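You operate a simulated robot arm through the tools that you are given. There is no shell and no other tool. Be economical: measure what you need, move in short steps, check, and stop when the job is done.

You are at the controls of a simulated robot arm. One attempt, no reset.

Task
Give the grey housing one shot of grease, seat it in the press slide, then press the brass bush in.
Fine: park the spout after greasing; set the bush in the mouth, slide it under the ram, pull the press lever and draw the slide out. Where these are worked on the way, their far stop is far enough and under half their travel is too little: press slide.

Only the result counts: the job must be done as asked and must still hold three seconds after the hand-in. Knocking over, shifting, dropping, spilling or breaking anything else fails it.

Robot
A 6-joint arm with a two-finger parallel gripper, fixed in place. Base frame: the origin is at the foot of the arm, x ahead of it, y to its left, z up; the work surface is at about z = 76. Readings come in cm, degrees, newtons and seconds.
With the tool pointing down near the work surface it reaches from about 24 to 64 cm from the base axis. Its first joint turns from -66.0 to 66.0 degrees. Payload 2.7 kg.
The TCP is the grasp point between the finger pads, 2.3 cm short of the fingertips. In the tool frame z runs along the fingers and y along their closing line. Largest opening 9.4 cm; finger width 3.8, thickness 1; the body of the gripper, 5.4 by 9.6 cm, starts 3.9 cm behind the TCP.
Orientation is told as [roll, pitch, yaw] about the base's x, y, z axes, in that order, counted from this pose: with the fingers straight down and closing along the base's y, the tool's x points along the base's -x, its y along +y and its z along -z.

Tools
- The arm moves only by the tool jog_arm. Its argument "rows" is a list that holds one entry, the list of rows, each a list of 7 numbers: the shift along the base's x, y, z in cm, then the turn, a rotation vector about the base's x, y, z in degrees, then the gripper command, from -1 (shut) to 1 (fully open), values between in proportion. In form: [[[dx, dy, dz, rx, ry, rz, claw], ...]]. A call has 1 to 20 rows; each row is the pose to reach, as a shift and turn from the pose commanded when the call began. A row lasts 0.2 s, in which the tool goes at most 5 cm and 8.6 degrees; a call with a longer step from one row to the next is refused whole, and so is a gripper value outside its range. Where a pose cannot be reached the arm comes as near as it can. A force on the tool above 60 N (or 10 N above the force at the start of the call, whichever is more), or a blocked arm, ends the call early, and 0.2 s more pass. Each finger travels about 4.5 cm/s and halts on what it meets, pressing with about 36 N; the grip force reading is that of the motor and also rises with nothing between the fingers. The clock runs only during rows and for 0.2 s after the last one: add rows that repeat a pose to give the fingers time. It gives the time, the measured TCP pose, the force on the tool (base axes), the opening and the grip force at its end, in the units of the frame above (readings bear some noise), with the torque about the TCP (base axes, N m) and any sound that the robot's microphone picked up, and new pictures: "pictures" is both (left out), scene, wrist or none.
- Cameras (640 x 400 px; columns grow to the right, rows downward): "scene" is fixed at [7.62, -43, 141.14]; the picture's right is [0.80, -0.60, 0.00], its down [-0.30, -0.40, -0.86] and it looks along [0.52, 0.69, -0.50] (base axes); focal length 304 px, centre (320, 200). "wrist" rides on the gripper at [8.6, 1.6, -7.5] in the tool frame; the picture's right is [-0.18, 0.98, 0.00], its down [-0.58, -0.11, -0.81] and it looks along [-0.79, -0.15, 0.59] (tool axes); focal length 243 px, centre (320, 200).
- pixel_to_xyz(camera, pixels): there is no depth. For up to 12 entries [column, row, z] of the newest picture of that camera ("zoom" is the newest enlarged one), the place [x, y] in the base frame at which the ray of that pixel passes the height z, good to about 0.2 cm. No time passes.
- inspect(camera, box): a new picture of the part [left, top, right, bottom] of that camera's present view, enlarged. No time passes.
- hand_in(): hands the job in; it is judged then, once.

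Work in short steps. Measure before you move; look again where a grasp or a placing could have gone wrong, and mend it. You have 80 turns and 200 pictures in all, those below and enlarged ones among them. Open the gripper and draw the arm clear of the work before you hand the job in, unless the task says otherwise; then end with one line.

The tools are called after ">>>" as a command line: name --argument value ..., lists and objects as JSON in quotes. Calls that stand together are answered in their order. jog_arm: Moves the arm, as the interface text tells. Its arguments: {"type":"object","properties":{"rows":{"type":"array"},"pictures":{"type":"string","enum":["both","scene","wrist","none"]}},"required":["rows"]} The other tools are called the same way: pixel_to_xyz (camera, pixels) gives the place at which the rays of pixels pass given heights; inspect (camera, box) takes an enlarged picture of a part of a camera's view; hand_in () hands the job in.

At the start:

```text
t: 0.0
tool_pos: [30.43, 26.39, 127.33]
orientation: [0.1, 0.0, 0.0]
ft_force: [-0.1, -0.6, -0.5]
wrist_torque: [0.0, -0.02, -0.01]
width: 9.39
gripper_force: 0.1
```

scene: 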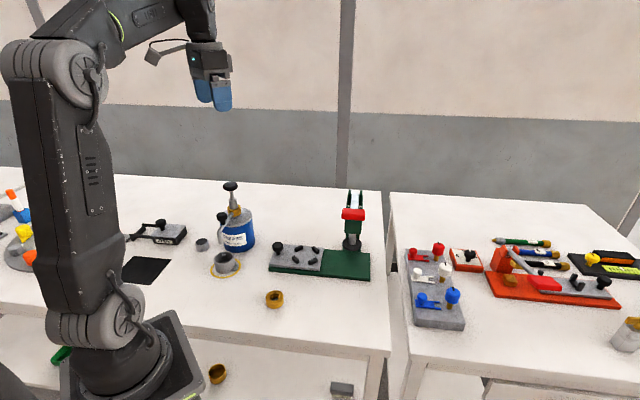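
wrist: 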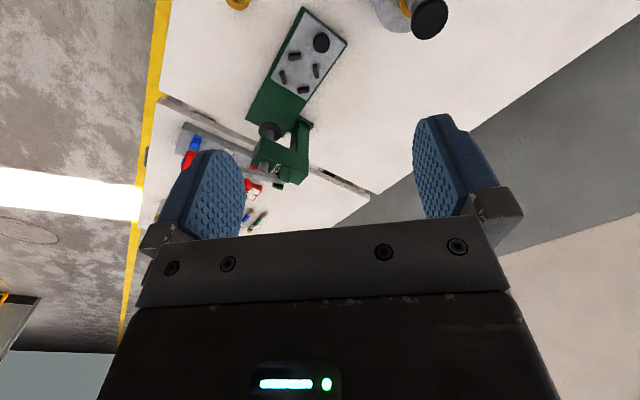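

The scene shows a grease can at about (235,225), a grey cup at (225,262), a press at (320,255) and a brass ring at (274,298). I enlarge these areas to identify the parts.

>>> inspect --camera "scene" --box '[180, 170, 290, 315]'

>>> inspect --camera "scene" --box '[255, 180, 385, 290]'

>>> inspect --camera "scene" --box '[110, 190, 290, 400]'

```text
2.76 times, centred on (235, 242) of scene
```

zoom: 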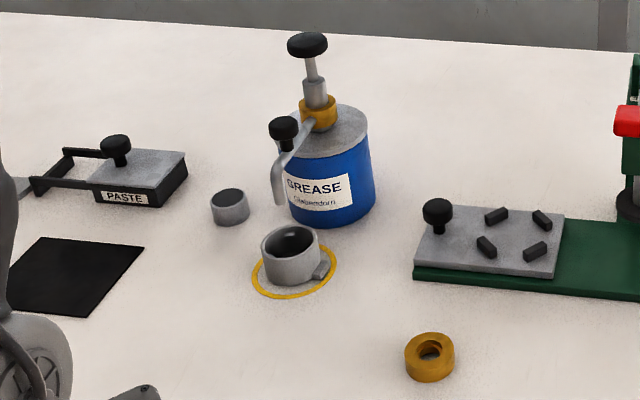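

```text
3.64 times, centred on (320, 235) of scene
```

zoom: 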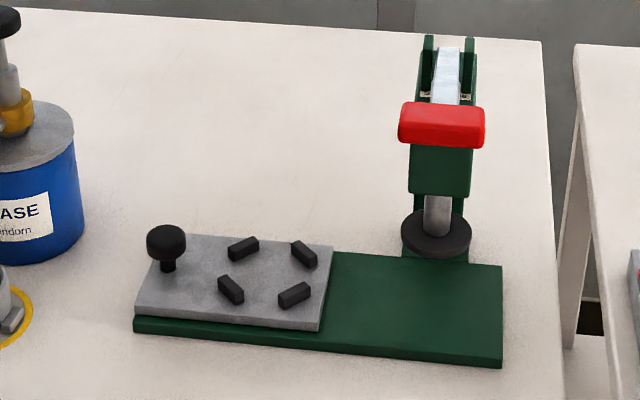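

```text
1.90 times, centred on (200, 295) of scene
```

zoom: 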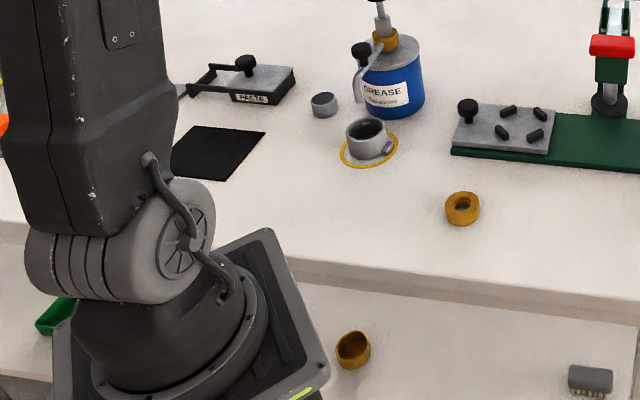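

I measure the main objects at the table height and at estimated top heights, using the scene pixels.

>>> pixel_to_xyz --camera "scene" --pixels '[[224, 272, 76], [224, 257, 80], [202, 248, 76], [274, 303, 76], [274, 294, 79], [238, 249, 76], [230, 186, 95], [222, 218, 90], [278, 246, 82], [353, 214, 95], [351, 248, 80], [326, 276, 76]]'

>>> pixel_to_xyz --camera "scene" --pixels '[[270, 271, 76], [368, 279, 76], [371, 253, 77], [320, 270, 78.5], [323, 247, 78.5], [281, 245, 78.5], [269, 266, 78.5], [217, 240, 84], [233, 212, 92], [237, 233, 84], [218, 227, 86], [238, 210, 90]]'

```text
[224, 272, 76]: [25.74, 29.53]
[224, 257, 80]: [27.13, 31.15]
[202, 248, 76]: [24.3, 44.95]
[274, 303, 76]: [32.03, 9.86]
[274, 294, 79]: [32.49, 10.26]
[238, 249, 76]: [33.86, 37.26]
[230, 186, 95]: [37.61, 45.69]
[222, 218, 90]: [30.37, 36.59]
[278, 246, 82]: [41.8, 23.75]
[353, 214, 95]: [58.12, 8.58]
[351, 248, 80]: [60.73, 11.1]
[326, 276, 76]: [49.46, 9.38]
```

```text
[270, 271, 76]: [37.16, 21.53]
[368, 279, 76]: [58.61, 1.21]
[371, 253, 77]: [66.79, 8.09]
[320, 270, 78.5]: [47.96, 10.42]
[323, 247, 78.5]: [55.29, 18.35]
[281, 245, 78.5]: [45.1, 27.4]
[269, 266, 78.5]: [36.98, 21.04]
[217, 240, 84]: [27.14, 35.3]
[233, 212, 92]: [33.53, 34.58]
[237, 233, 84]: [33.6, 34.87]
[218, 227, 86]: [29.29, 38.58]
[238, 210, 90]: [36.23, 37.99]
```

I need a closer look from above; I tilt the tool 30° about y so that the wrist camera looks more steeply down over the can and housing.

>>> jog_arm --rows '[[[0, 0, -2, 0, 7.5, 0, 1], [0, 0, -4, 0, 15, 0, 1], [0, 0, -6, 0, 22.5, 0, 1], [0, 0, -8, 0, 30, 0, 1], [0, 0, -8, 0, 30, 0, 1]]]'

```text
t: 1.2
tool_pos: [30.34, 26.3, 119.3]
orientation: [0.1, 30.1, 0.0]
ft_force: [0.4, 0.0, 0.0]
wrist_torque: [0.03, -0.02, -0.01]
width: 9.42
gripper_force: 0.0
```

scene: 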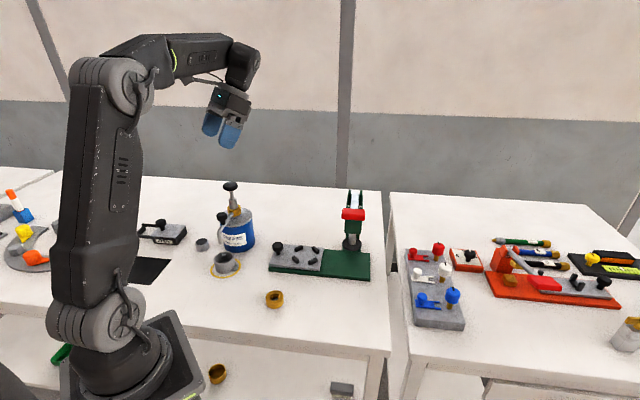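
wrist: 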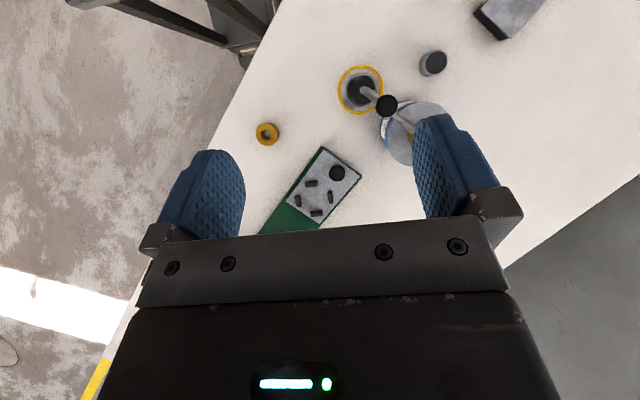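

From above, the spout looks like it reaches over the housing at (362,92), with the knob at (386,105). I zoom in there.

>>> inspect --camera "wrist" --box '[310, 40, 470, 170]'

>>> inspect --camera "wrist" --box '[240, 100, 380, 240]'

>>> pixel_to_xyz --camera "wrist" --pixels '[[361, 90, 76], [361, 90, 80], [434, 63, 79], [266, 134, 79], [386, 105, 91], [410, 133, 87], [337, 173, 82], [323, 147, 77], [361, 179, 77]]'

```text
3.08 times, centred on (390, 105) of wrist
```

zoom: 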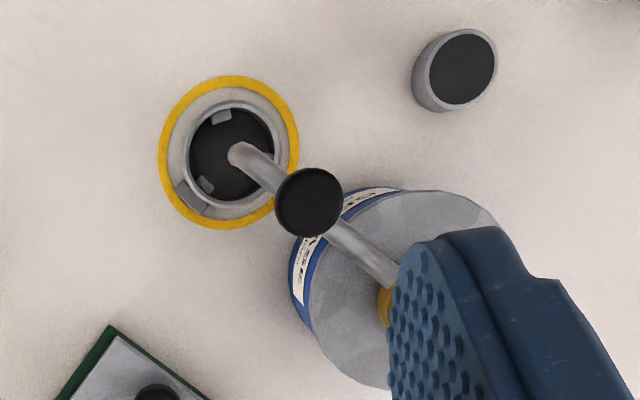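

```text
2.86 times, centred on (310, 170) of wrist
```

zoom: 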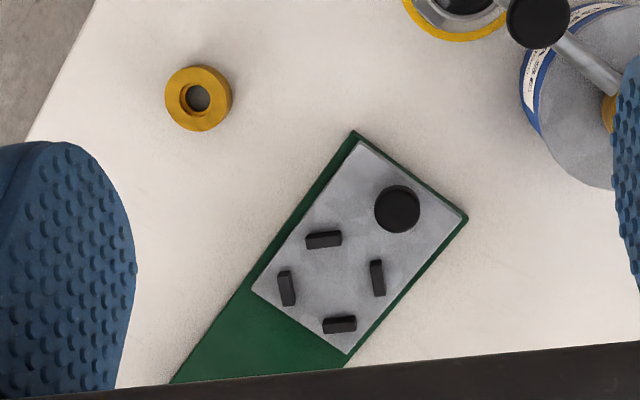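

```text
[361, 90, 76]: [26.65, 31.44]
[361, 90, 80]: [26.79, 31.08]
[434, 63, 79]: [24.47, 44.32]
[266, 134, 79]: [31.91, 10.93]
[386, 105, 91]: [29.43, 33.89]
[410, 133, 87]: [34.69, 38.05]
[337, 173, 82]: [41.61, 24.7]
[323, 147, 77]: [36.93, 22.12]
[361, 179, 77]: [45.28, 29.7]
```

I triangulate the can axis, pump knob and spout knob by comparing scene and wrist rays at several heights.

>>> pixel_to_xyz --camera "wrist" --pixels '[[414, 134, 86], [414, 134, 89], [386, 105, 89], [386, 105, 92], [386, 105, 95], [363, 90, 86]]'

>>> pixel_to_xyz --camera "scene" --pixels '[[239.3, 217.8, 86], [239.3, 217.8, 89], [222.5, 216, 89], [222.5, 216, 92], [222.5, 216, 95], [230.5, 185, 98], [230.5, 185, 101], [230.5, 185, 104], [220, 241, 83], [234, 211, 92], [234, 211, 95]]'

```text
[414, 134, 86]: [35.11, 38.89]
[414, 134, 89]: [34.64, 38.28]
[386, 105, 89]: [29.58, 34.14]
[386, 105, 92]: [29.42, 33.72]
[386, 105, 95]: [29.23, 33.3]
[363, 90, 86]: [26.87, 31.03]
```

```text
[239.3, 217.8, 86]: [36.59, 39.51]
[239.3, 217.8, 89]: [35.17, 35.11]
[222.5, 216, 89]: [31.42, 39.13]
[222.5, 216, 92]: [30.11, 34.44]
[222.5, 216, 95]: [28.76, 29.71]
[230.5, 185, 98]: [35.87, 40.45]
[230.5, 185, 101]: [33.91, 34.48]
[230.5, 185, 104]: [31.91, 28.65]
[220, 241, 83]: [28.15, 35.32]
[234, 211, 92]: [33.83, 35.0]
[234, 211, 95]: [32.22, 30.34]
```

The can axis is about (35.2, 38.5), the pump knob at about z 99 and the spout knob at about (29.5, 33.8, 92). I shift the camera toward +y to see the pump between the fingers.

>>> jog_arm --rows '[[[-1, 4, 1, 0, 0, 0, 1], [-2, 8, 2, 0, 0, 0, 1], [-2, 9, 2, 0, 0, 0, 1], [-2, 9, 2, 0, 0, 0, 1]]]' --pictures "wrist"

```text
t: 2.2
tool_pos: [27.85, 35.19, 120.84]
orientation: [0.2, 29.9, 0.1]
ft_force: [0.9, 0.1, -0.2]
wrist_torque: [0.0, -0.02, -0.05]
width: 9.4
gripper_force: 0.1
out of reach, approached as far as the arm can: row 2, 3, 4
```

wrist: 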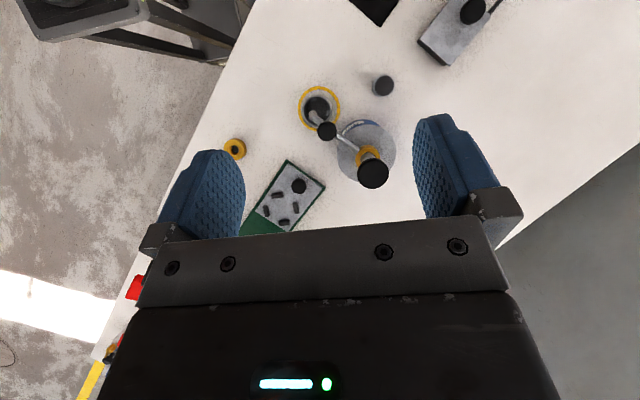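

The pump knob shows at (373,174), the spout knob at (327,131), and the housing at (318,107). I zoom and triangulate.

>>> inspect --camera "wrist" --box '[270, 60, 430, 220]'

>>> pixel_to_xyz --camera "wrist" --pixels '[[373, 172, 97], [373, 172, 99], [373, 172, 101], [366, 150, 86], [327, 131, 92], [320, 108, 76], [320, 106, 80], [384, 84, 79], [318, 115, 86]]'

```text
2.50 times, centred on (350, 140) of wrist
```

zoom: 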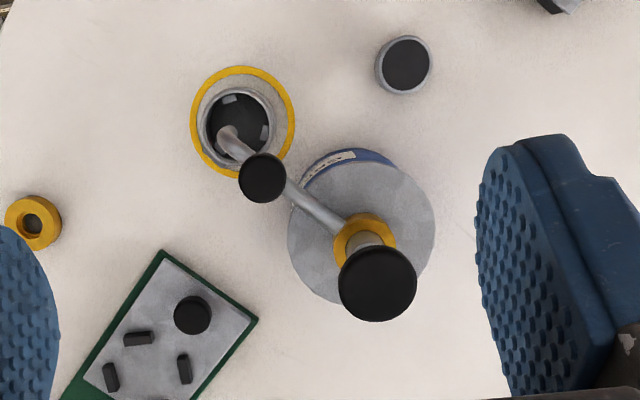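

```text
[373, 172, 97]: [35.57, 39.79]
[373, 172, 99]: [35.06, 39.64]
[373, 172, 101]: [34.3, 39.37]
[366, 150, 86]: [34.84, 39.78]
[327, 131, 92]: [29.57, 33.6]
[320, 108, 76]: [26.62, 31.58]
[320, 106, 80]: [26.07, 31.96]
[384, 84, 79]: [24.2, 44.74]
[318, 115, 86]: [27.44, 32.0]
```

The pump axis is about (35.2, 39.6) and its knob top about z 98.8. I bring the tool upright with the fingers shut, above the pump.

>>> jog_arm --rows '[[[2, 1, -2, 0, -7.5, 0, 0], [4, 2, -4, 0, -15, 0, -1], [6, 3, -6, 0, -22.5, 0, -1], [7, 4, -8, 0, -30, 0, -1], [7, 4.2, -10, 0, -30, 0, -1], [7, 4.2, -12, 0, -30, 0, -1], [7, 4.2, -12, 0, -30, 0, -1], [7, 4.2, -12, 0, -30, 0, -1]]]'

```text
t: 4.0
tool_pos: [35.06, 39.37, 108.71]
orientation: [0.1, 0.0, 0.1]
ft_force: [-0.2, 0.1, 1.5]
wrist_torque: [-0.01, -0.01, -0.04]
width: 0.0
gripper_force: 36.3
```

scene: 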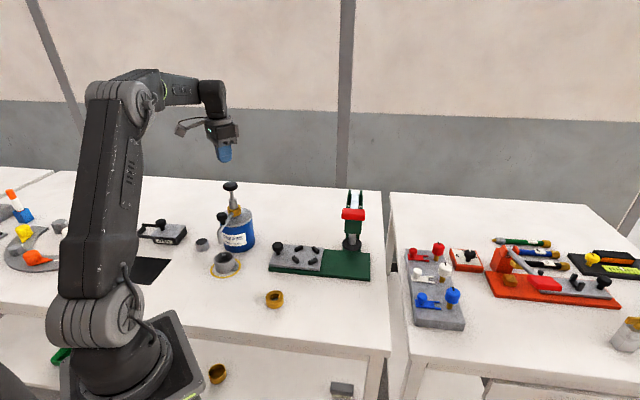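
wrist: 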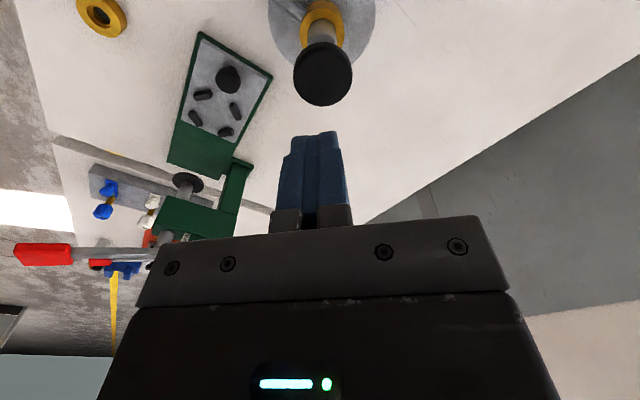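

The knob is at (323,72) in the wrist picture; I recheck its place before pressing.

>>> pixel_to_xyz --camera "wrist" --pixels '[[323, 72, 97], [323, 72, 98.5], [323, 72, 100]]'

>>> pixel_to_xyz --camera "scene" --pixels '[[231, 185.5, 97], [231, 185.5, 98.5], [231, 185.5, 100]]'

```text
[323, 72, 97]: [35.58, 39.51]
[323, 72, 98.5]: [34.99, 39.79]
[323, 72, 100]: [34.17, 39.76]
```

```text
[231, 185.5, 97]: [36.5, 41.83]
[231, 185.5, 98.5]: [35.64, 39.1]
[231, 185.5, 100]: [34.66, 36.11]
```

Axis about (35.2, 39.5). I descend to just short of the knob, then slowly press and watch for a force rise.

>>> jog_arm --rows '[[[0.1, 0.15, -2.5, 0, 0, 0, -1], [0.1, 0.15, -5, 0, 0, 0, -1], [0.1, 0.15, -6.5, 0, 0, 0, -1], [0.1, 0.15, -7.2, 0, 0, 0, -1], [0.1, 0.15, -7.6, 0, 0, 0, -1], [0.1, 0.15, -8.0, 0, 0, 0, -1], [0.1, 0.15, -8.4, 0, 0, 0, -1], [0.1, 0.15, -8.8, 0, 0, 0, -1]]]'

```text
t: 5.8
tool_pos: [35.15, 39.6, 99.99]
orientation: [0.1, -0.1, 0.0]
ft_force: [-0.9, 1.1, 3.2]
wrist_torque: [-0.01, 0.03, 0.05]
width: 0.0
gripper_force: 36.2
```

scene: 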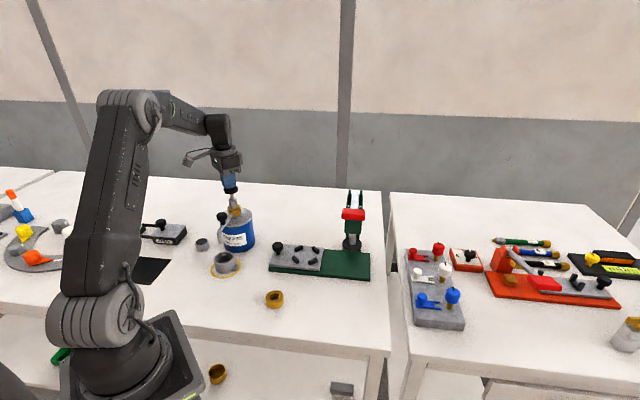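
wrist: 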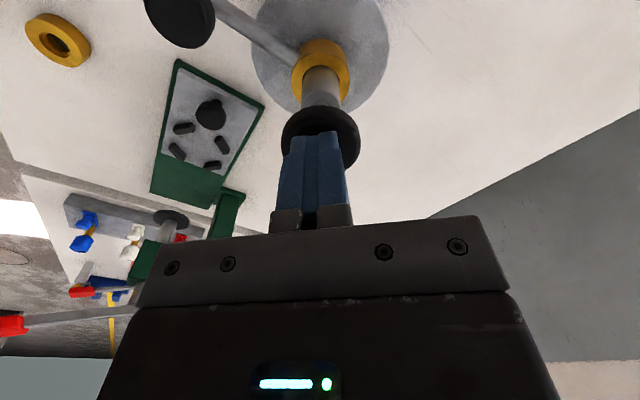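

The tips touch the knob (3 N). I keep pressing down slowly to the stop.

>>> jog_arm --rows '[[[0, 0, -0.4, 0, 0, 0, -1], [0, 0, -0.8, 0, 0, 0, -1], [0, 0, -1.2, 0, 0, 0, -1], [0, 0, -1.6, 0, 0, 0, -1], [0, 0, -2.0, 0, 0, 0, -1], [0, 0, -2.4, 0, 0, 0, -1], [0, 0, -2.8, 0, 0, 0, -1]]]'

```text
t: 7.4
tool_pos: [35.09, 39.53, 97.88]
orientation: [0.3, -0.4, 0.1]
ft_force: [-14.8, -17.1, 53.4]
wrist_torque: [-0.34, 1.0, 0.17]
width: 0.02
gripper_force: 36.0
```

scene: 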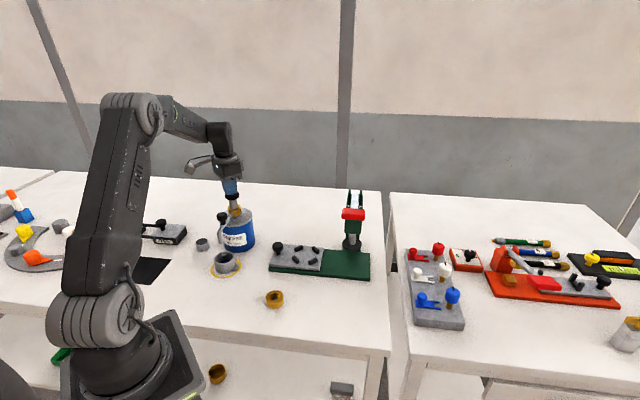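
wrist: 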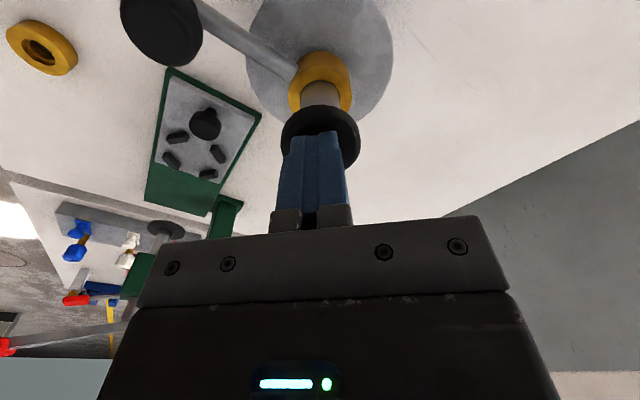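

The plunger bottomed out at 53 N, so that is one full stroke. I lift off straight up.

>>> jog_arm --rows '[[[0, 0, 1, 0, 0, 0, -1], [0, 0, 2, 0, 0, 0, -1], [0, 0, 4, 0, 0, 0, -1], [0, 0, 8, 0, 0, 0, -1], [0, 0, 12, 0, 0, 0, -1], [-3, -4, 16, 0, 0, 0, -1], [-6, -7, 16, 0, 0, 0, -1], [-6, -7, 16, 0, 0, 0, -1]]]'

>>> inspect --camera "scene" --box '[180, 170, 290, 315]'

```text
refused: row 6 steps farther than a row can; nothing moved
```

```text
2.76 times, centred on (235, 242) of scene
```

zoom: 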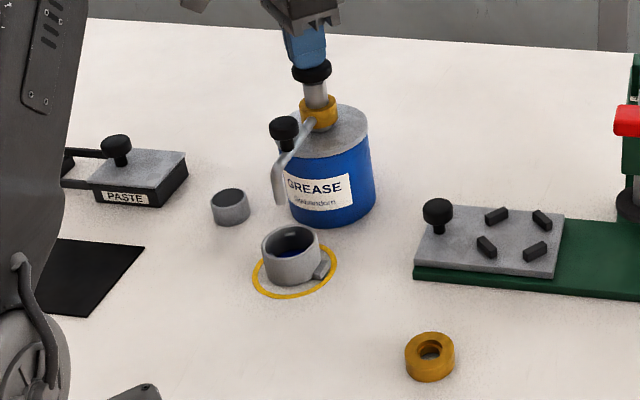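

A blue patch now shows in the housing: the grease shot landed. My lift call had a too-long step, so I redo it.

>>> jog_arm --rows '[[[0, 0, 1, 0, 0, 0, -1], [0, 0, 2, 0, 0, 0, -1], [0, 0, 4, 0, 0, 0, -1], [0, 0, 8, 0, 0, 0, -1], [0, 0, 12, 0, 0, 0, -1], [-3, -3, 13, 0, 0, 0, -1], [-6, -5.5, 13, 0, 0, 0, -1], [-6, -5.5, 13, 0, 0, 0, -1]]]'

>>> inspect --camera "scene" --box '[180, 170, 290, 315]'

```text
t: 9.2
tool_pos: [28.94, 34.2, 110.15]
orientation: [0.1, 0.0, 0.1]
ft_force: [0.8, -0.7, 0.1]
wrist_torque: [0.02, -0.02, -0.01]
width: 0.02
gripper_force: 35.5
```

scene: 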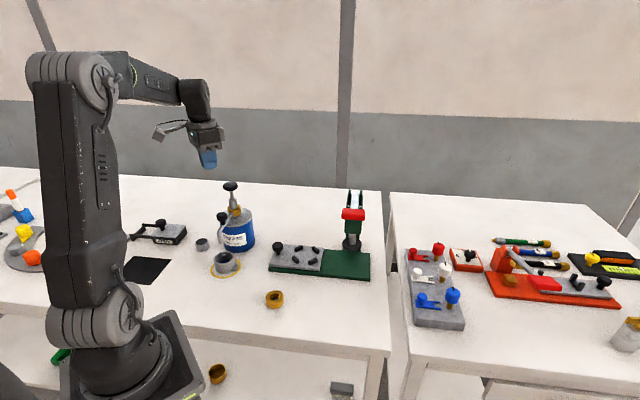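
wrist: 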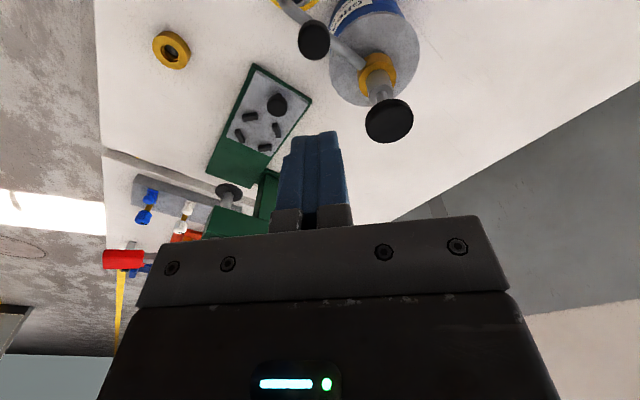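

```text
2.76 times, centred on (235, 242) of scene
```

zoom: 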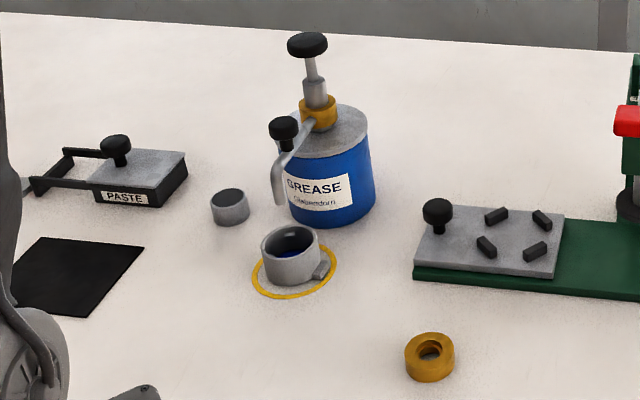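

Grease is visible, the pump is back up. The small grey cup at (24.3,44.8) lies on the spout's circle, so it is the parking place. I refine the spout knob position, seen at (313,40) wrist and (222.5,214) scene.

>>> pixel_to_xyz --camera "wrist" --pixels '[[313, 40, 91], [313, 40, 92], [313, 40, 93]]'

>>> pixel_to_xyz --camera "scene" --pixels '[[222.4, 216, 91], [222.4, 216, 92], [222.4, 216, 93]]'

>>> jog_arm --rows '[[[-1, -1, 0, 0, 0, 8, -0.5], [-1, -1, 0, 0, 0, 16, 0.2], [-1, -1, 0, 0, 0, 24, 0.2], [-1, -1, 0, 0, 0, 32, 0.2], [-1, -1, 0, 0, 0, 40, 0.2], [0.6, -0.5, -1, 0, 0, 45, 0.2], [0.6, -0.5, -2, 0, 0, 45, 0.2], [0.6, -0.5, -2, 0, 0, 45, 0.2]]]'

```text
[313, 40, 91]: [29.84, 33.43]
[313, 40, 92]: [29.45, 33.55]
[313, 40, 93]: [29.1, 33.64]
```

```text
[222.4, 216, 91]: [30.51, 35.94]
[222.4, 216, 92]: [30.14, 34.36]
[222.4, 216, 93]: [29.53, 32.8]
```

```text
t: 11.0
tool_pos: [29.6, 33.54, 108.18]
orientation: [0.1, 0.0, 45.2]
ft_force: [0.6, 1.1, 0.0]
wrist_torque: [0.0, -0.01, 0.03]
width: 5.64
gripper_force: 0.1
```

scene: 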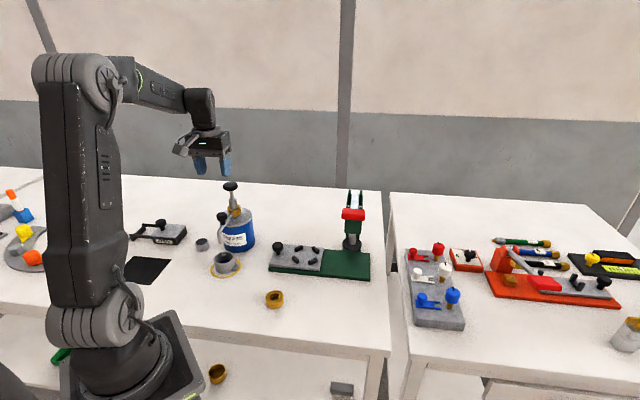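
wrist: 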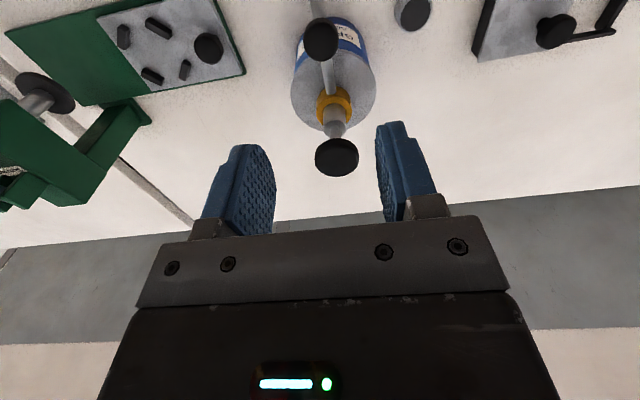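

The knob is at about (29.5, 33.6, 92.4), aligned radially with the tool. I descend close to it and then around it.

>>> jog_arm --rows '[[[-0.1, 0, -4, 0, 0, 0, 0.2], [-0.1, 0, -8, 0, 0, 0, 0.2], [-0.1, 0, -12, 0, 0, 0, 0.2], [-0.1, 0, -12, 0, 0, 0, 0.2]]]'

```text
t: 12.0
tool_pos: [29.52, 33.59, 96.12]
orientation: [0.2, 0.0, 45.1]
ft_force: [-0.5, 0.5, 0.0]
wrist_torque: [0.0, 0.01, 0.01]
width: 5.65
gripper_force: 0.0
```

scene: 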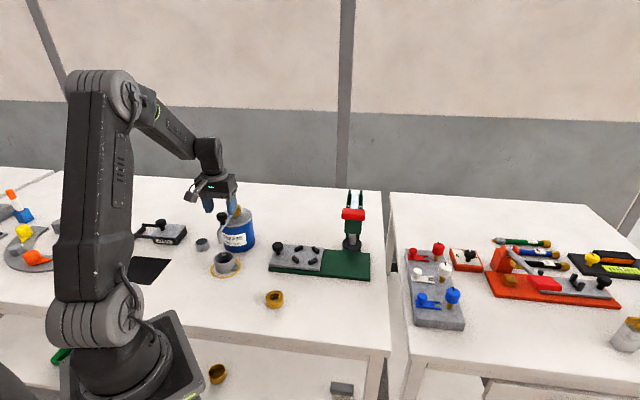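
wrist: 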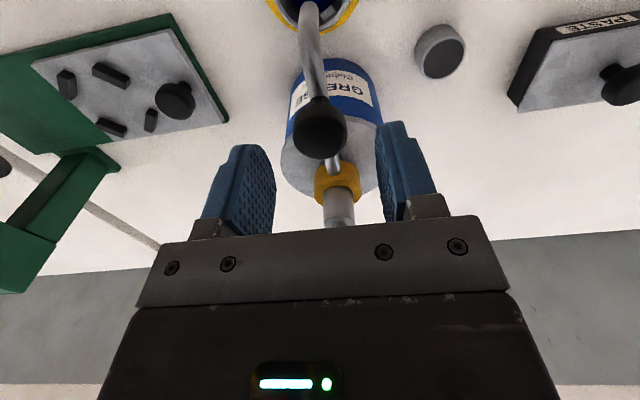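

The knob is centred between the fingers. I go 4.3 cm lower and close on it.

>>> jog_arm --rows '[[[0, 0, -2, 0, 0, 0, 0.2], [0, 0, -4.2, 0, 0, 0, 0.2], [0, 0, -4.2, 0, 0, 0, -0.2], [0, 0, -4.2, 0, 0, 0, -0.6], [0, 0, -4.2, 0, 0, 0, -1], [0, 0, -4.2, 0, 0, 0, -1], [0, 0, -4.2, 0, 0, 0, -1]]]'

```text
t: 13.6
tool_pos: [29.27, 33.82, 91.81]
orientation: [0.1, 0.0, 45.1]
ft_force: [-7.3, 6.9, -3.6]
wrist_torque: [0.01, -0.5, 0.13]
width: 2.93
gripper_force: 44.9
```

scene: 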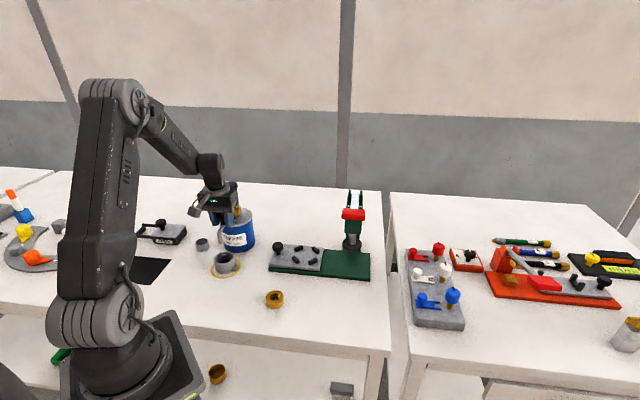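
wrist: 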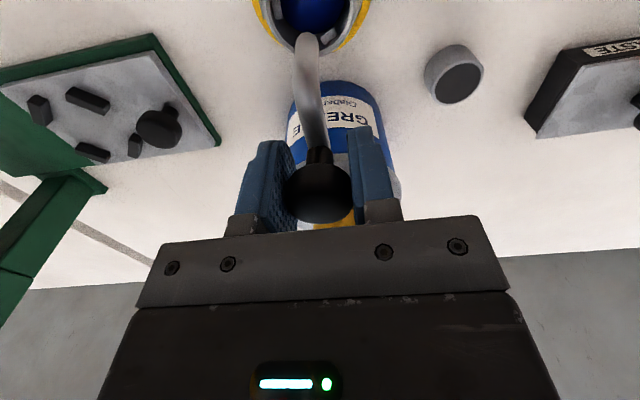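

The knob is gripped (2.93 cm). I swing it clockwise about the can axis, first half, turning the tool along.

>>> jog_arm --rows '[[[-0.25, 0.2, 0, 0, 0, 0, -1], [-0.6, 0.6, 0, 0, 0, -3.5, -1], [-0.9, 0.96, 0, 0, 0, -7, -1], [-1.2, 1.38, 0, 0, 0, -10.5, -1], [-1.45, 1.8, 0, 0, 0, -14, -1], [-1.7, 2.25, 0, 0, 0, -17.5, -1], [-1.9, 2.69, 0, 0, 0, -21, -1], [-2.08, 3.16, 0, 0, 0, -24.5, -1], [-2.23, 3.64, 0, 0, 0, -28, -1], [-2.45, 4.61, 0, 0, 0, -35, -1], [-2.45, 4.61, 0, 0, 0, -35, -1]]]'

```text
t: 16.0
tool_pos: [27.06, 38.01, 91.95]
orientation: [0.0, 0.0, 9.9]
ft_force: [-0.6, 0.9, -24.1]
wrist_torque: [0.22, 0.41, 0.0]
width: 2.96
gripper_force: 44.5
```

scene: 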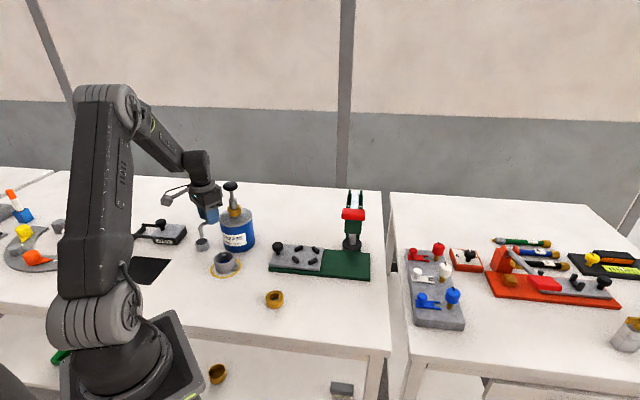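
wrist: 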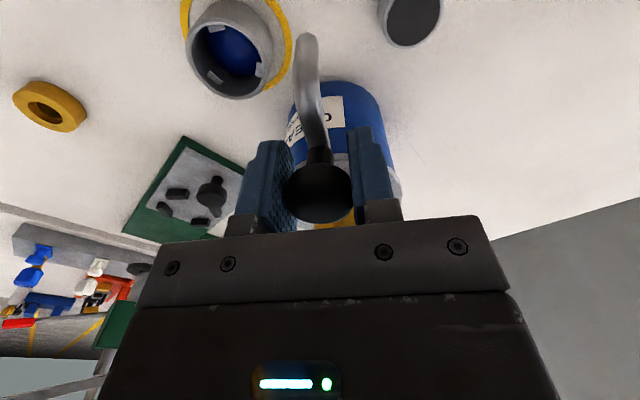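

The spout has followed and cleared the housing. I continue the swing towards the cup.

>>> jog_arm --rows '[[[-0.06, 0.5, -0.1, 0, 0, -3.5, -1], [-0.1, 1.0, -0.1, 0, 0, -7, -1], [-0.1, 1.5, -0.1, 0, 0, -10.5, -1], [-0.07, 2.0, -0.1, 0, 0, -14, -1], [0, 2.5, -0.1, 0, 0, -17.5, -1], [0.08, 2.99, -0.1, 0, 0, -21, -1], [0.21, 3.48, -0.1, 0, 0, -24.5, -1], [0.35, 3.96, -0.1, 0, 0, -28, -1], [0.54, 4.42, -0.1, 0, 0, -31.5, -1], [0.54, 4.42, -0.1, 0, 0, -31.5, -1]]]'

```text
t: 18.2
tool_pos: [27.52, 42.61, 91.91]
orientation: [0.2, 0.1, -21.4]
ft_force: [-23.8, 12.0, -10.1]
wrist_torque: [-0.34, -0.43, 0.1]
width: 2.97
gripper_force: 44.6
```

scene: 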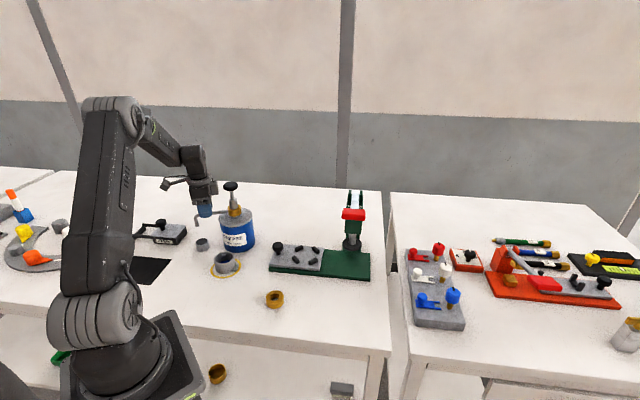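
wrist: 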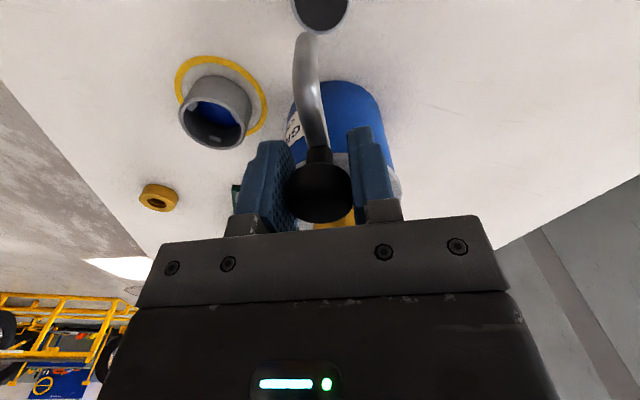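

The spout tip (305,38) is nearly over the cup (322,12). I check where both lie.

>>> pixel_to_xyz --camera "wrist" --pixels '[[305, 40, 82], [305, 40, 84], [305, 40, 86], [321, 12, 79]]'

>>> inspect --camera "scene" --box '[170, 165, 270, 285]'

```text
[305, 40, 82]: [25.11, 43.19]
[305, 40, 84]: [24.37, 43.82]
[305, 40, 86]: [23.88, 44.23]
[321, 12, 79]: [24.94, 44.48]
```

```text
3.33 times, centred on (220, 225) of scene
```

zoom: 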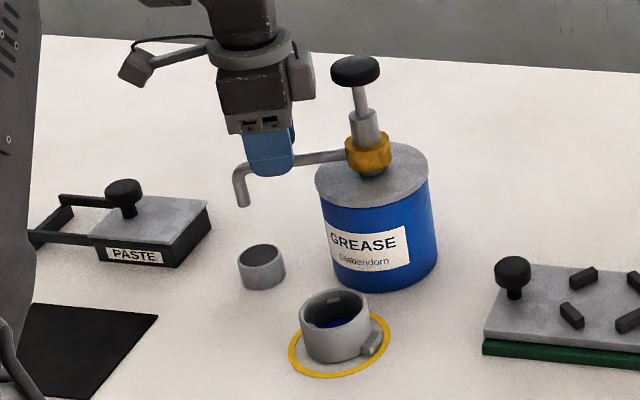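

It needs about 4° more to be centred over the cup. I move a bit on, with slight relief outward.

>>> jog_arm --rows '[[[-0.15, 0.1, 0, 0, 0, 0, -1], [-0.05, 0.35, 0, 0, 0, -2, -1], [0.08, 0.62, 0, 0, 0, -4, -1], [0.08, 0.62, 0, 0, 0, -4, -1]]]'

>>> inspect --camera "scene" --box '[170, 165, 270, 285]'

```text
t: 19.2
tool_pos: [27.71, 43.2, 91.86]
orientation: [0.0, 0.0, -25.5]
ft_force: [-12.5, -1.3, -1.9]
wrist_torque: [-0.01, 0.36, 0.16]
width: 2.96
gripper_force: 44.8
```

scene: 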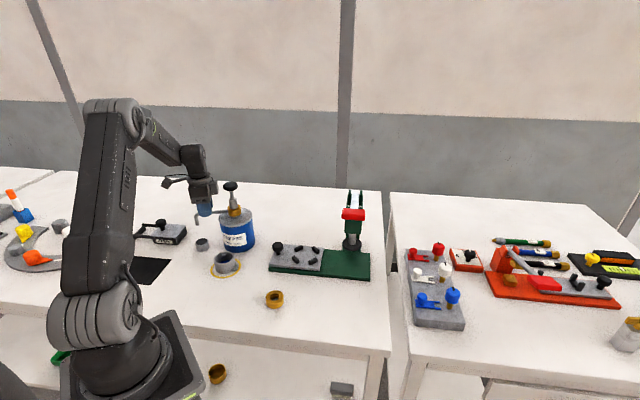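
wrist: 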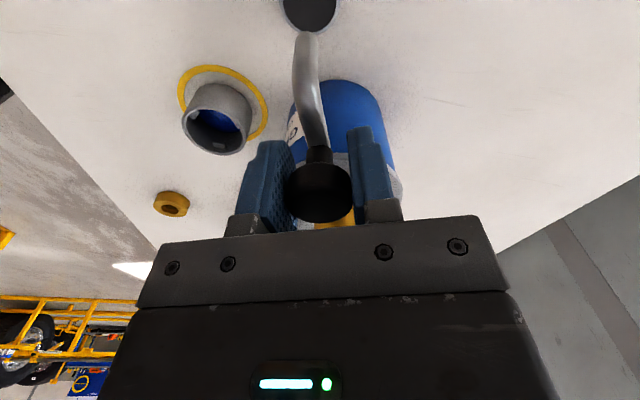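

```text
3.33 times, centred on (220, 225) of scene
```

zoom: 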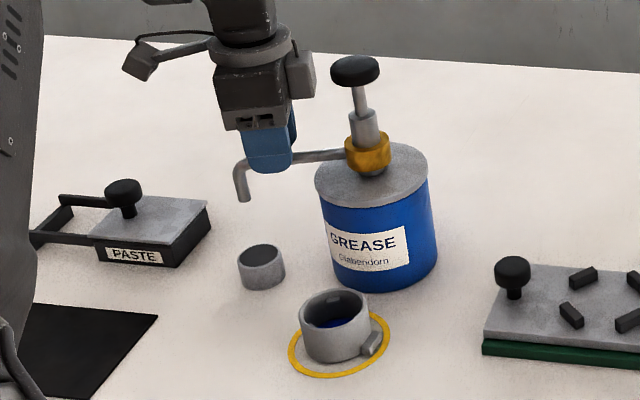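

I check the spout tip against the cup: scene (197,225) now, and (219.8,244) when it was over the housing.

>>> pixel_to_xyz --camera "wrist" --pixels '[[307, 38, 83], [307, 38, 85], [307, 38, 87], [311, 10, 79]]'

>>> pixel_to_xyz --camera "scene" --pixels '[[197, 225, 83], [197, 225, 85], [197, 225, 87], [201.7, 241, 79], [219.8, 244.3, 83], [219.8, 244.3, 85]]'

```text
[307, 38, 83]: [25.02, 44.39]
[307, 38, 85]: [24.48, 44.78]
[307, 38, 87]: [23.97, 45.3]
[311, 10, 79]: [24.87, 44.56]
```

```text
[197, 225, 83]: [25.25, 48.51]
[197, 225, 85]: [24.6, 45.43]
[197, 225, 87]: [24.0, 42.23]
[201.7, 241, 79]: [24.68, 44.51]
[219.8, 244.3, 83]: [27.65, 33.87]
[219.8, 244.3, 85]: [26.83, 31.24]
```

The tip sits at about (24.5, 44.9, 85), over the cup at (24.8, 44.5), so the spout is parked. I open, go straight up, and turn toward the housing with yaw −40° so the fingers close across the lug direction.

>>> jog_arm --rows '[[[0, 0, 0, 0, 0, 0, 0.0], [0, 0, 0, 0, 0, 0, 0.25], [0, 0, 0, 0, 0, 0, 0.25], [0, 0, 3, 0, 0, 0, 0.25], [0, 0, 7, 0, 0, 0, 0.25], [0, 0, 11, 0, 0, 0, 0.25], [0, 0, 14, 0, 0, 0, 0.5], [-0.3, -4, 14, 0, 0, -5, 1], [-0.6, -8, 14, 0, 0, -10, 1], [-1, -11.8, 14, 0, 0, -14.6, 1], [-1, -11.8, 14, 0, 0, -14.6, 1]]]'

>>> inspect --camera "wrist" --box '[200, 0, 440, 150]'

>>> inspect --camera "scene" --box '[180, 200, 290, 310]'

```text
t: 21.6
tool_pos: [26.66, 31.12, 105.98]
orientation: [0.1, 0.0, -40.1]
ft_force: [0.1, -0.2, -0.1]
wrist_torque: [0.0, 0.0, -0.02]
width: 9.41
gripper_force: 0.0
```

scene: 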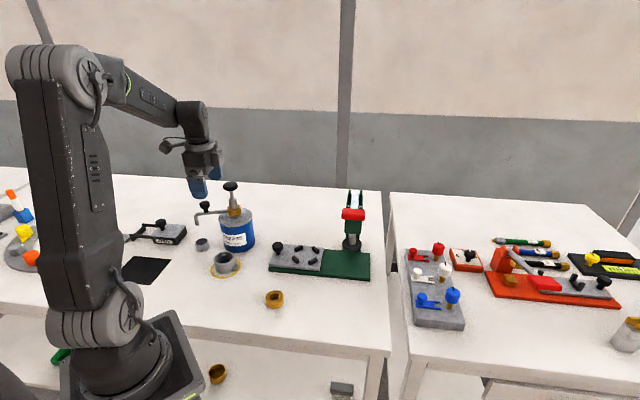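
wrist: 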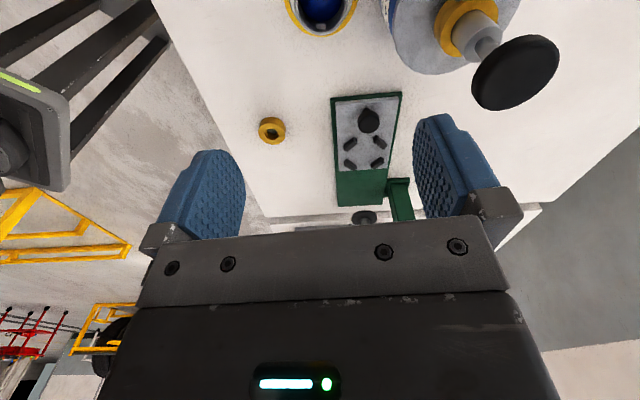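

```text
2.67 times, centred on (320, 75) of wrist
```

zoom: 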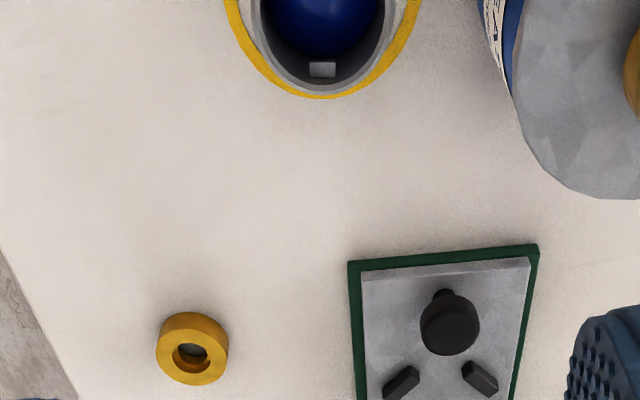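

```text
3.64 times, centred on (235, 255) of scene
```

zoom: 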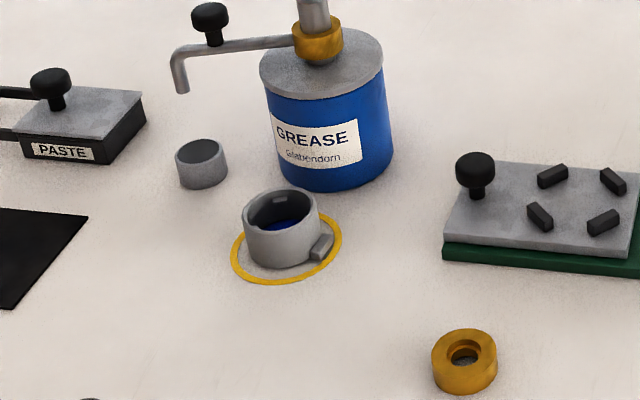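

The spout is parked over the cup. I measure the housing rim (scene 224.6,257.7) and base, and the bush.

>>> pixel_to_xyz --camera "zoom" --pixels '[[282, 210, 79], [282, 210, 80], [285, 250, 76], [243, 210, 79], [320, 210, 79], [318, 250, 77], [464, 349, 78], [466, 372, 76], [431, 350, 78], [497, 350, 78]]'

>>> pixel_to_xyz --camera "wrist" --pixels '[[320, 8, 77], [320, 26, 78], [272, 130, 78], [369, 120, 82]]'

```text
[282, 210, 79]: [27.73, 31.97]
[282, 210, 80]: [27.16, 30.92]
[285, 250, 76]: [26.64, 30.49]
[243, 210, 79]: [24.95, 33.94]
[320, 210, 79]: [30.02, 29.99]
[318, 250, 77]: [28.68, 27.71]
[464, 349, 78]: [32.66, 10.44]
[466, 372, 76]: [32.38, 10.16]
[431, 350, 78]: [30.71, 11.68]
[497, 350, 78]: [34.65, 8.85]
```

```text
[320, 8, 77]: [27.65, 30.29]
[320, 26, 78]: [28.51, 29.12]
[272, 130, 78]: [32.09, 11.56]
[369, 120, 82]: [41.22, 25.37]
```

Housing: centre about (26.9, 31.0), diameter about 6.3, rim z about 80, lug pointing at about −52°. I measure the plate and nest directions now.

>>> pixel_to_xyz --camera "wrist" --pixels '[[331, 98, 77], [401, 92, 77], [338, 206, 77], [384, 203, 77], [336, 103, 78.5], [397, 97, 78.5], [351, 143, 79], [380, 142, 79], [350, 162, 79], [378, 162, 79]]'

>>> inspect --camera "wrist" --box '[310, 80, 430, 230]'

>>> inspect --camera "scene" --box '[262, 235, 342, 285]'

```text
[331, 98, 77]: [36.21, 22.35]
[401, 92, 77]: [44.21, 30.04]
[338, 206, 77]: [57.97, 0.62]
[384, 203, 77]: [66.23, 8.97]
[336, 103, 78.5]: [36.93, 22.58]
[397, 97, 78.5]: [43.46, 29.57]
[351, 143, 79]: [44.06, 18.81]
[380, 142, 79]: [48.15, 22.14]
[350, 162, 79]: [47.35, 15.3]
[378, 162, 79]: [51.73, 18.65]
```

```text
2.67 times, centred on (370, 155) of wrist
```

zoom: 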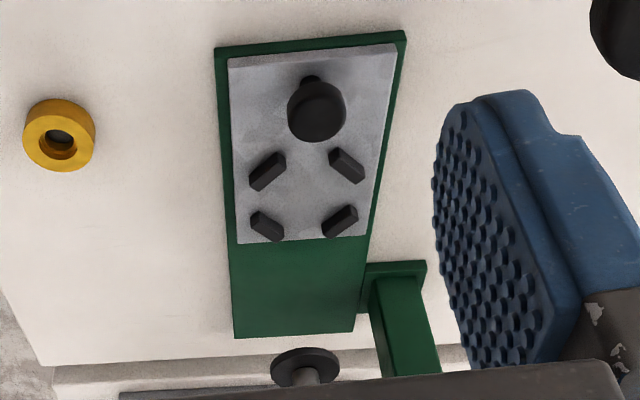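

```text
8.00 times, centred on (302, 260) of scene
```

zoom: 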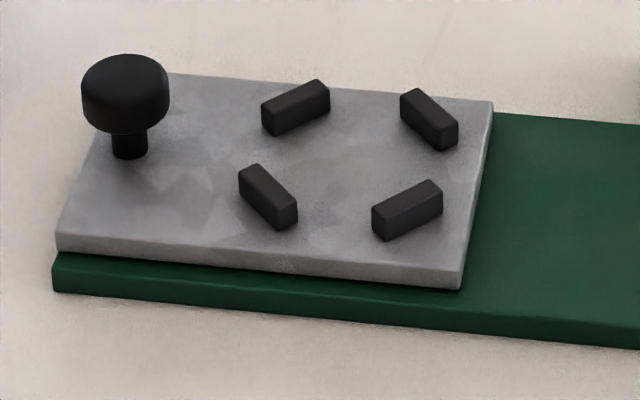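

I compute the nest centre from the mean of the four bar tops in both views.

>>> pixel_to_xyz --camera "zoom" --pixels '[[350, 147, 79.3], [350, 147, 78.8], [296, 98, 79.3], [429, 107, 79.3], [269, 185, 79.3], [407, 198, 79.3], [126, 85, 81.5], [465, 270, 78.2], [492, 100, 78.2], [180, 75, 78.2], [57, 235, 78.2]]'

>>> pixel_to_xyz --camera "wrist" --pixels '[[364.3, 151.3, 79.3], [364.3, 151.3, 78.8], [350.5, 142, 79.3], [379.7, 140, 79.3], [349.4, 162, 79.3], [377.5, 161, 79.3], [369, 120, 81.5]]'

```text
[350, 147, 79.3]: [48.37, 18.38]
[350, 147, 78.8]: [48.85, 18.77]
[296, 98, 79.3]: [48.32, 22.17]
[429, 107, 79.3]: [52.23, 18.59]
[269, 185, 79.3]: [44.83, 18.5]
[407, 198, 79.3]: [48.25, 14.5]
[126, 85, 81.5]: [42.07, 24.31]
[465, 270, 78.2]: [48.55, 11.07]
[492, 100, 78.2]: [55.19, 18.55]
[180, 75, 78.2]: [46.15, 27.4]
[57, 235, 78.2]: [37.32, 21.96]
```

```text
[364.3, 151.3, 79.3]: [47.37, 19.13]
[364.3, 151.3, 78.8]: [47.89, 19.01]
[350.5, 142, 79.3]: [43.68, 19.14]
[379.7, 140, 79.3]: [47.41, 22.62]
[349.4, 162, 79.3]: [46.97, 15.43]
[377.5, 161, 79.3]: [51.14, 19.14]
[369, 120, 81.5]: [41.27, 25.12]
```

Nest centre about (48.2, 18.6), slide axis about −44.5°, bar tops about z 79.3. I now turn to yaw −52°, set the opening to about 8 cm and descend partway over the housing.

>>> jog_arm --rows '[[[0.1, -0.05, -3, 0, 0, -6, 0.7], [0.2, -0.1, -6, 0, 0, -12, 0.7], [0.2, -0.1, -10, 0, 0, -12, 0.7], [0.2, -0.1, -14, 0, 0, -12, 0.7], [0.2, -0.1, -16, 0, 0, -12, 0.7], [0.2, -0.1, -16, 0, 0, -12, 0.7]]]'

>>> inspect --camera "scene" --box '[180, 170, 290, 300]'

```text
t: 23.0
tool_pos: [26.9, 31.06, 89.82]
orientation: [0.0, 0.0, -52.1]
ft_force: [-0.2, 0.0, 0.5]
wrist_torque: [0.01, -0.02, -0.01]
width: 7.97
gripper_force: 0.1
```

scene: 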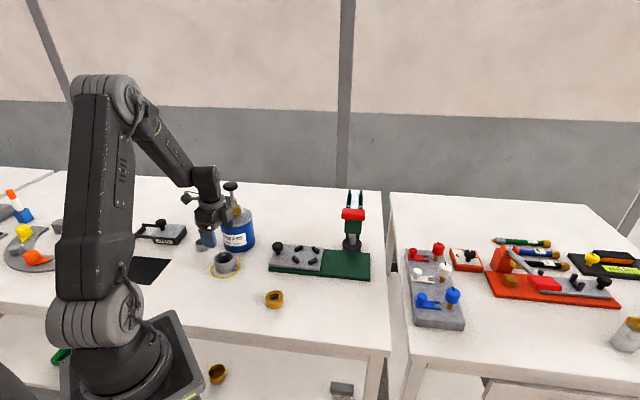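
wrist: 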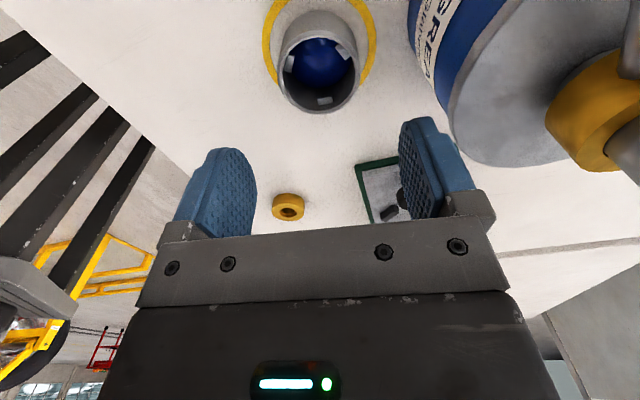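

```text
3.08 times, centred on (235, 235) of scene
```

zoom: 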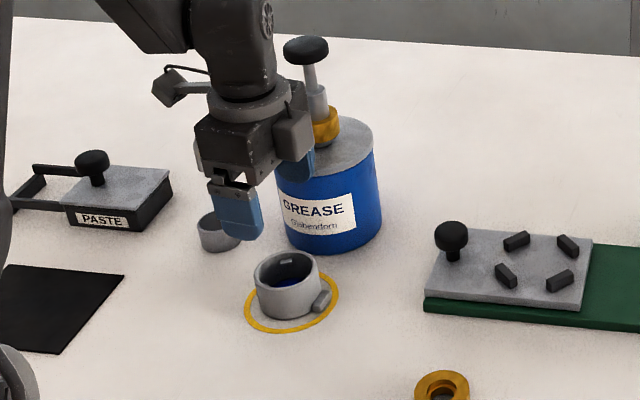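

I verify the rim centre under the tool from this closer view.

>>> pixel_to_xyz --camera "wrist" --pixels '[[321, 60, 80], [283, 55, 80], [359, 60, 80], [320, 110, 80], [321, 12, 80], [324, 100, 79.5]]'

>>> inspect --camera "wrist" --box '[240, 0, 400, 130]'

```text
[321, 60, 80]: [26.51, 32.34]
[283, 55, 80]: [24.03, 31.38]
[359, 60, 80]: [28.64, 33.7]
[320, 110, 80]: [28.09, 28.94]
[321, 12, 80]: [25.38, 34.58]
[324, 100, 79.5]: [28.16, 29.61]
```

```text
3.08 times, centred on (320, 65) of wrist
```

zoom: 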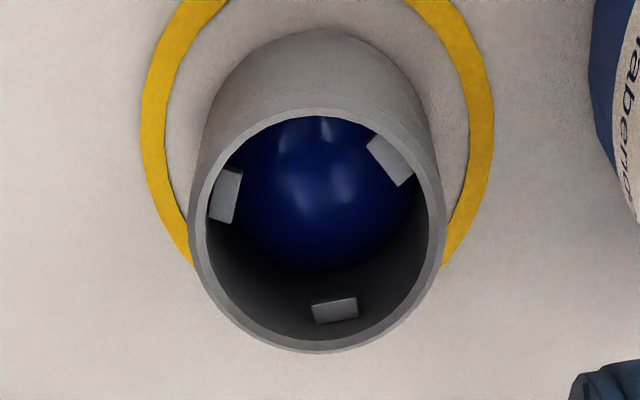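

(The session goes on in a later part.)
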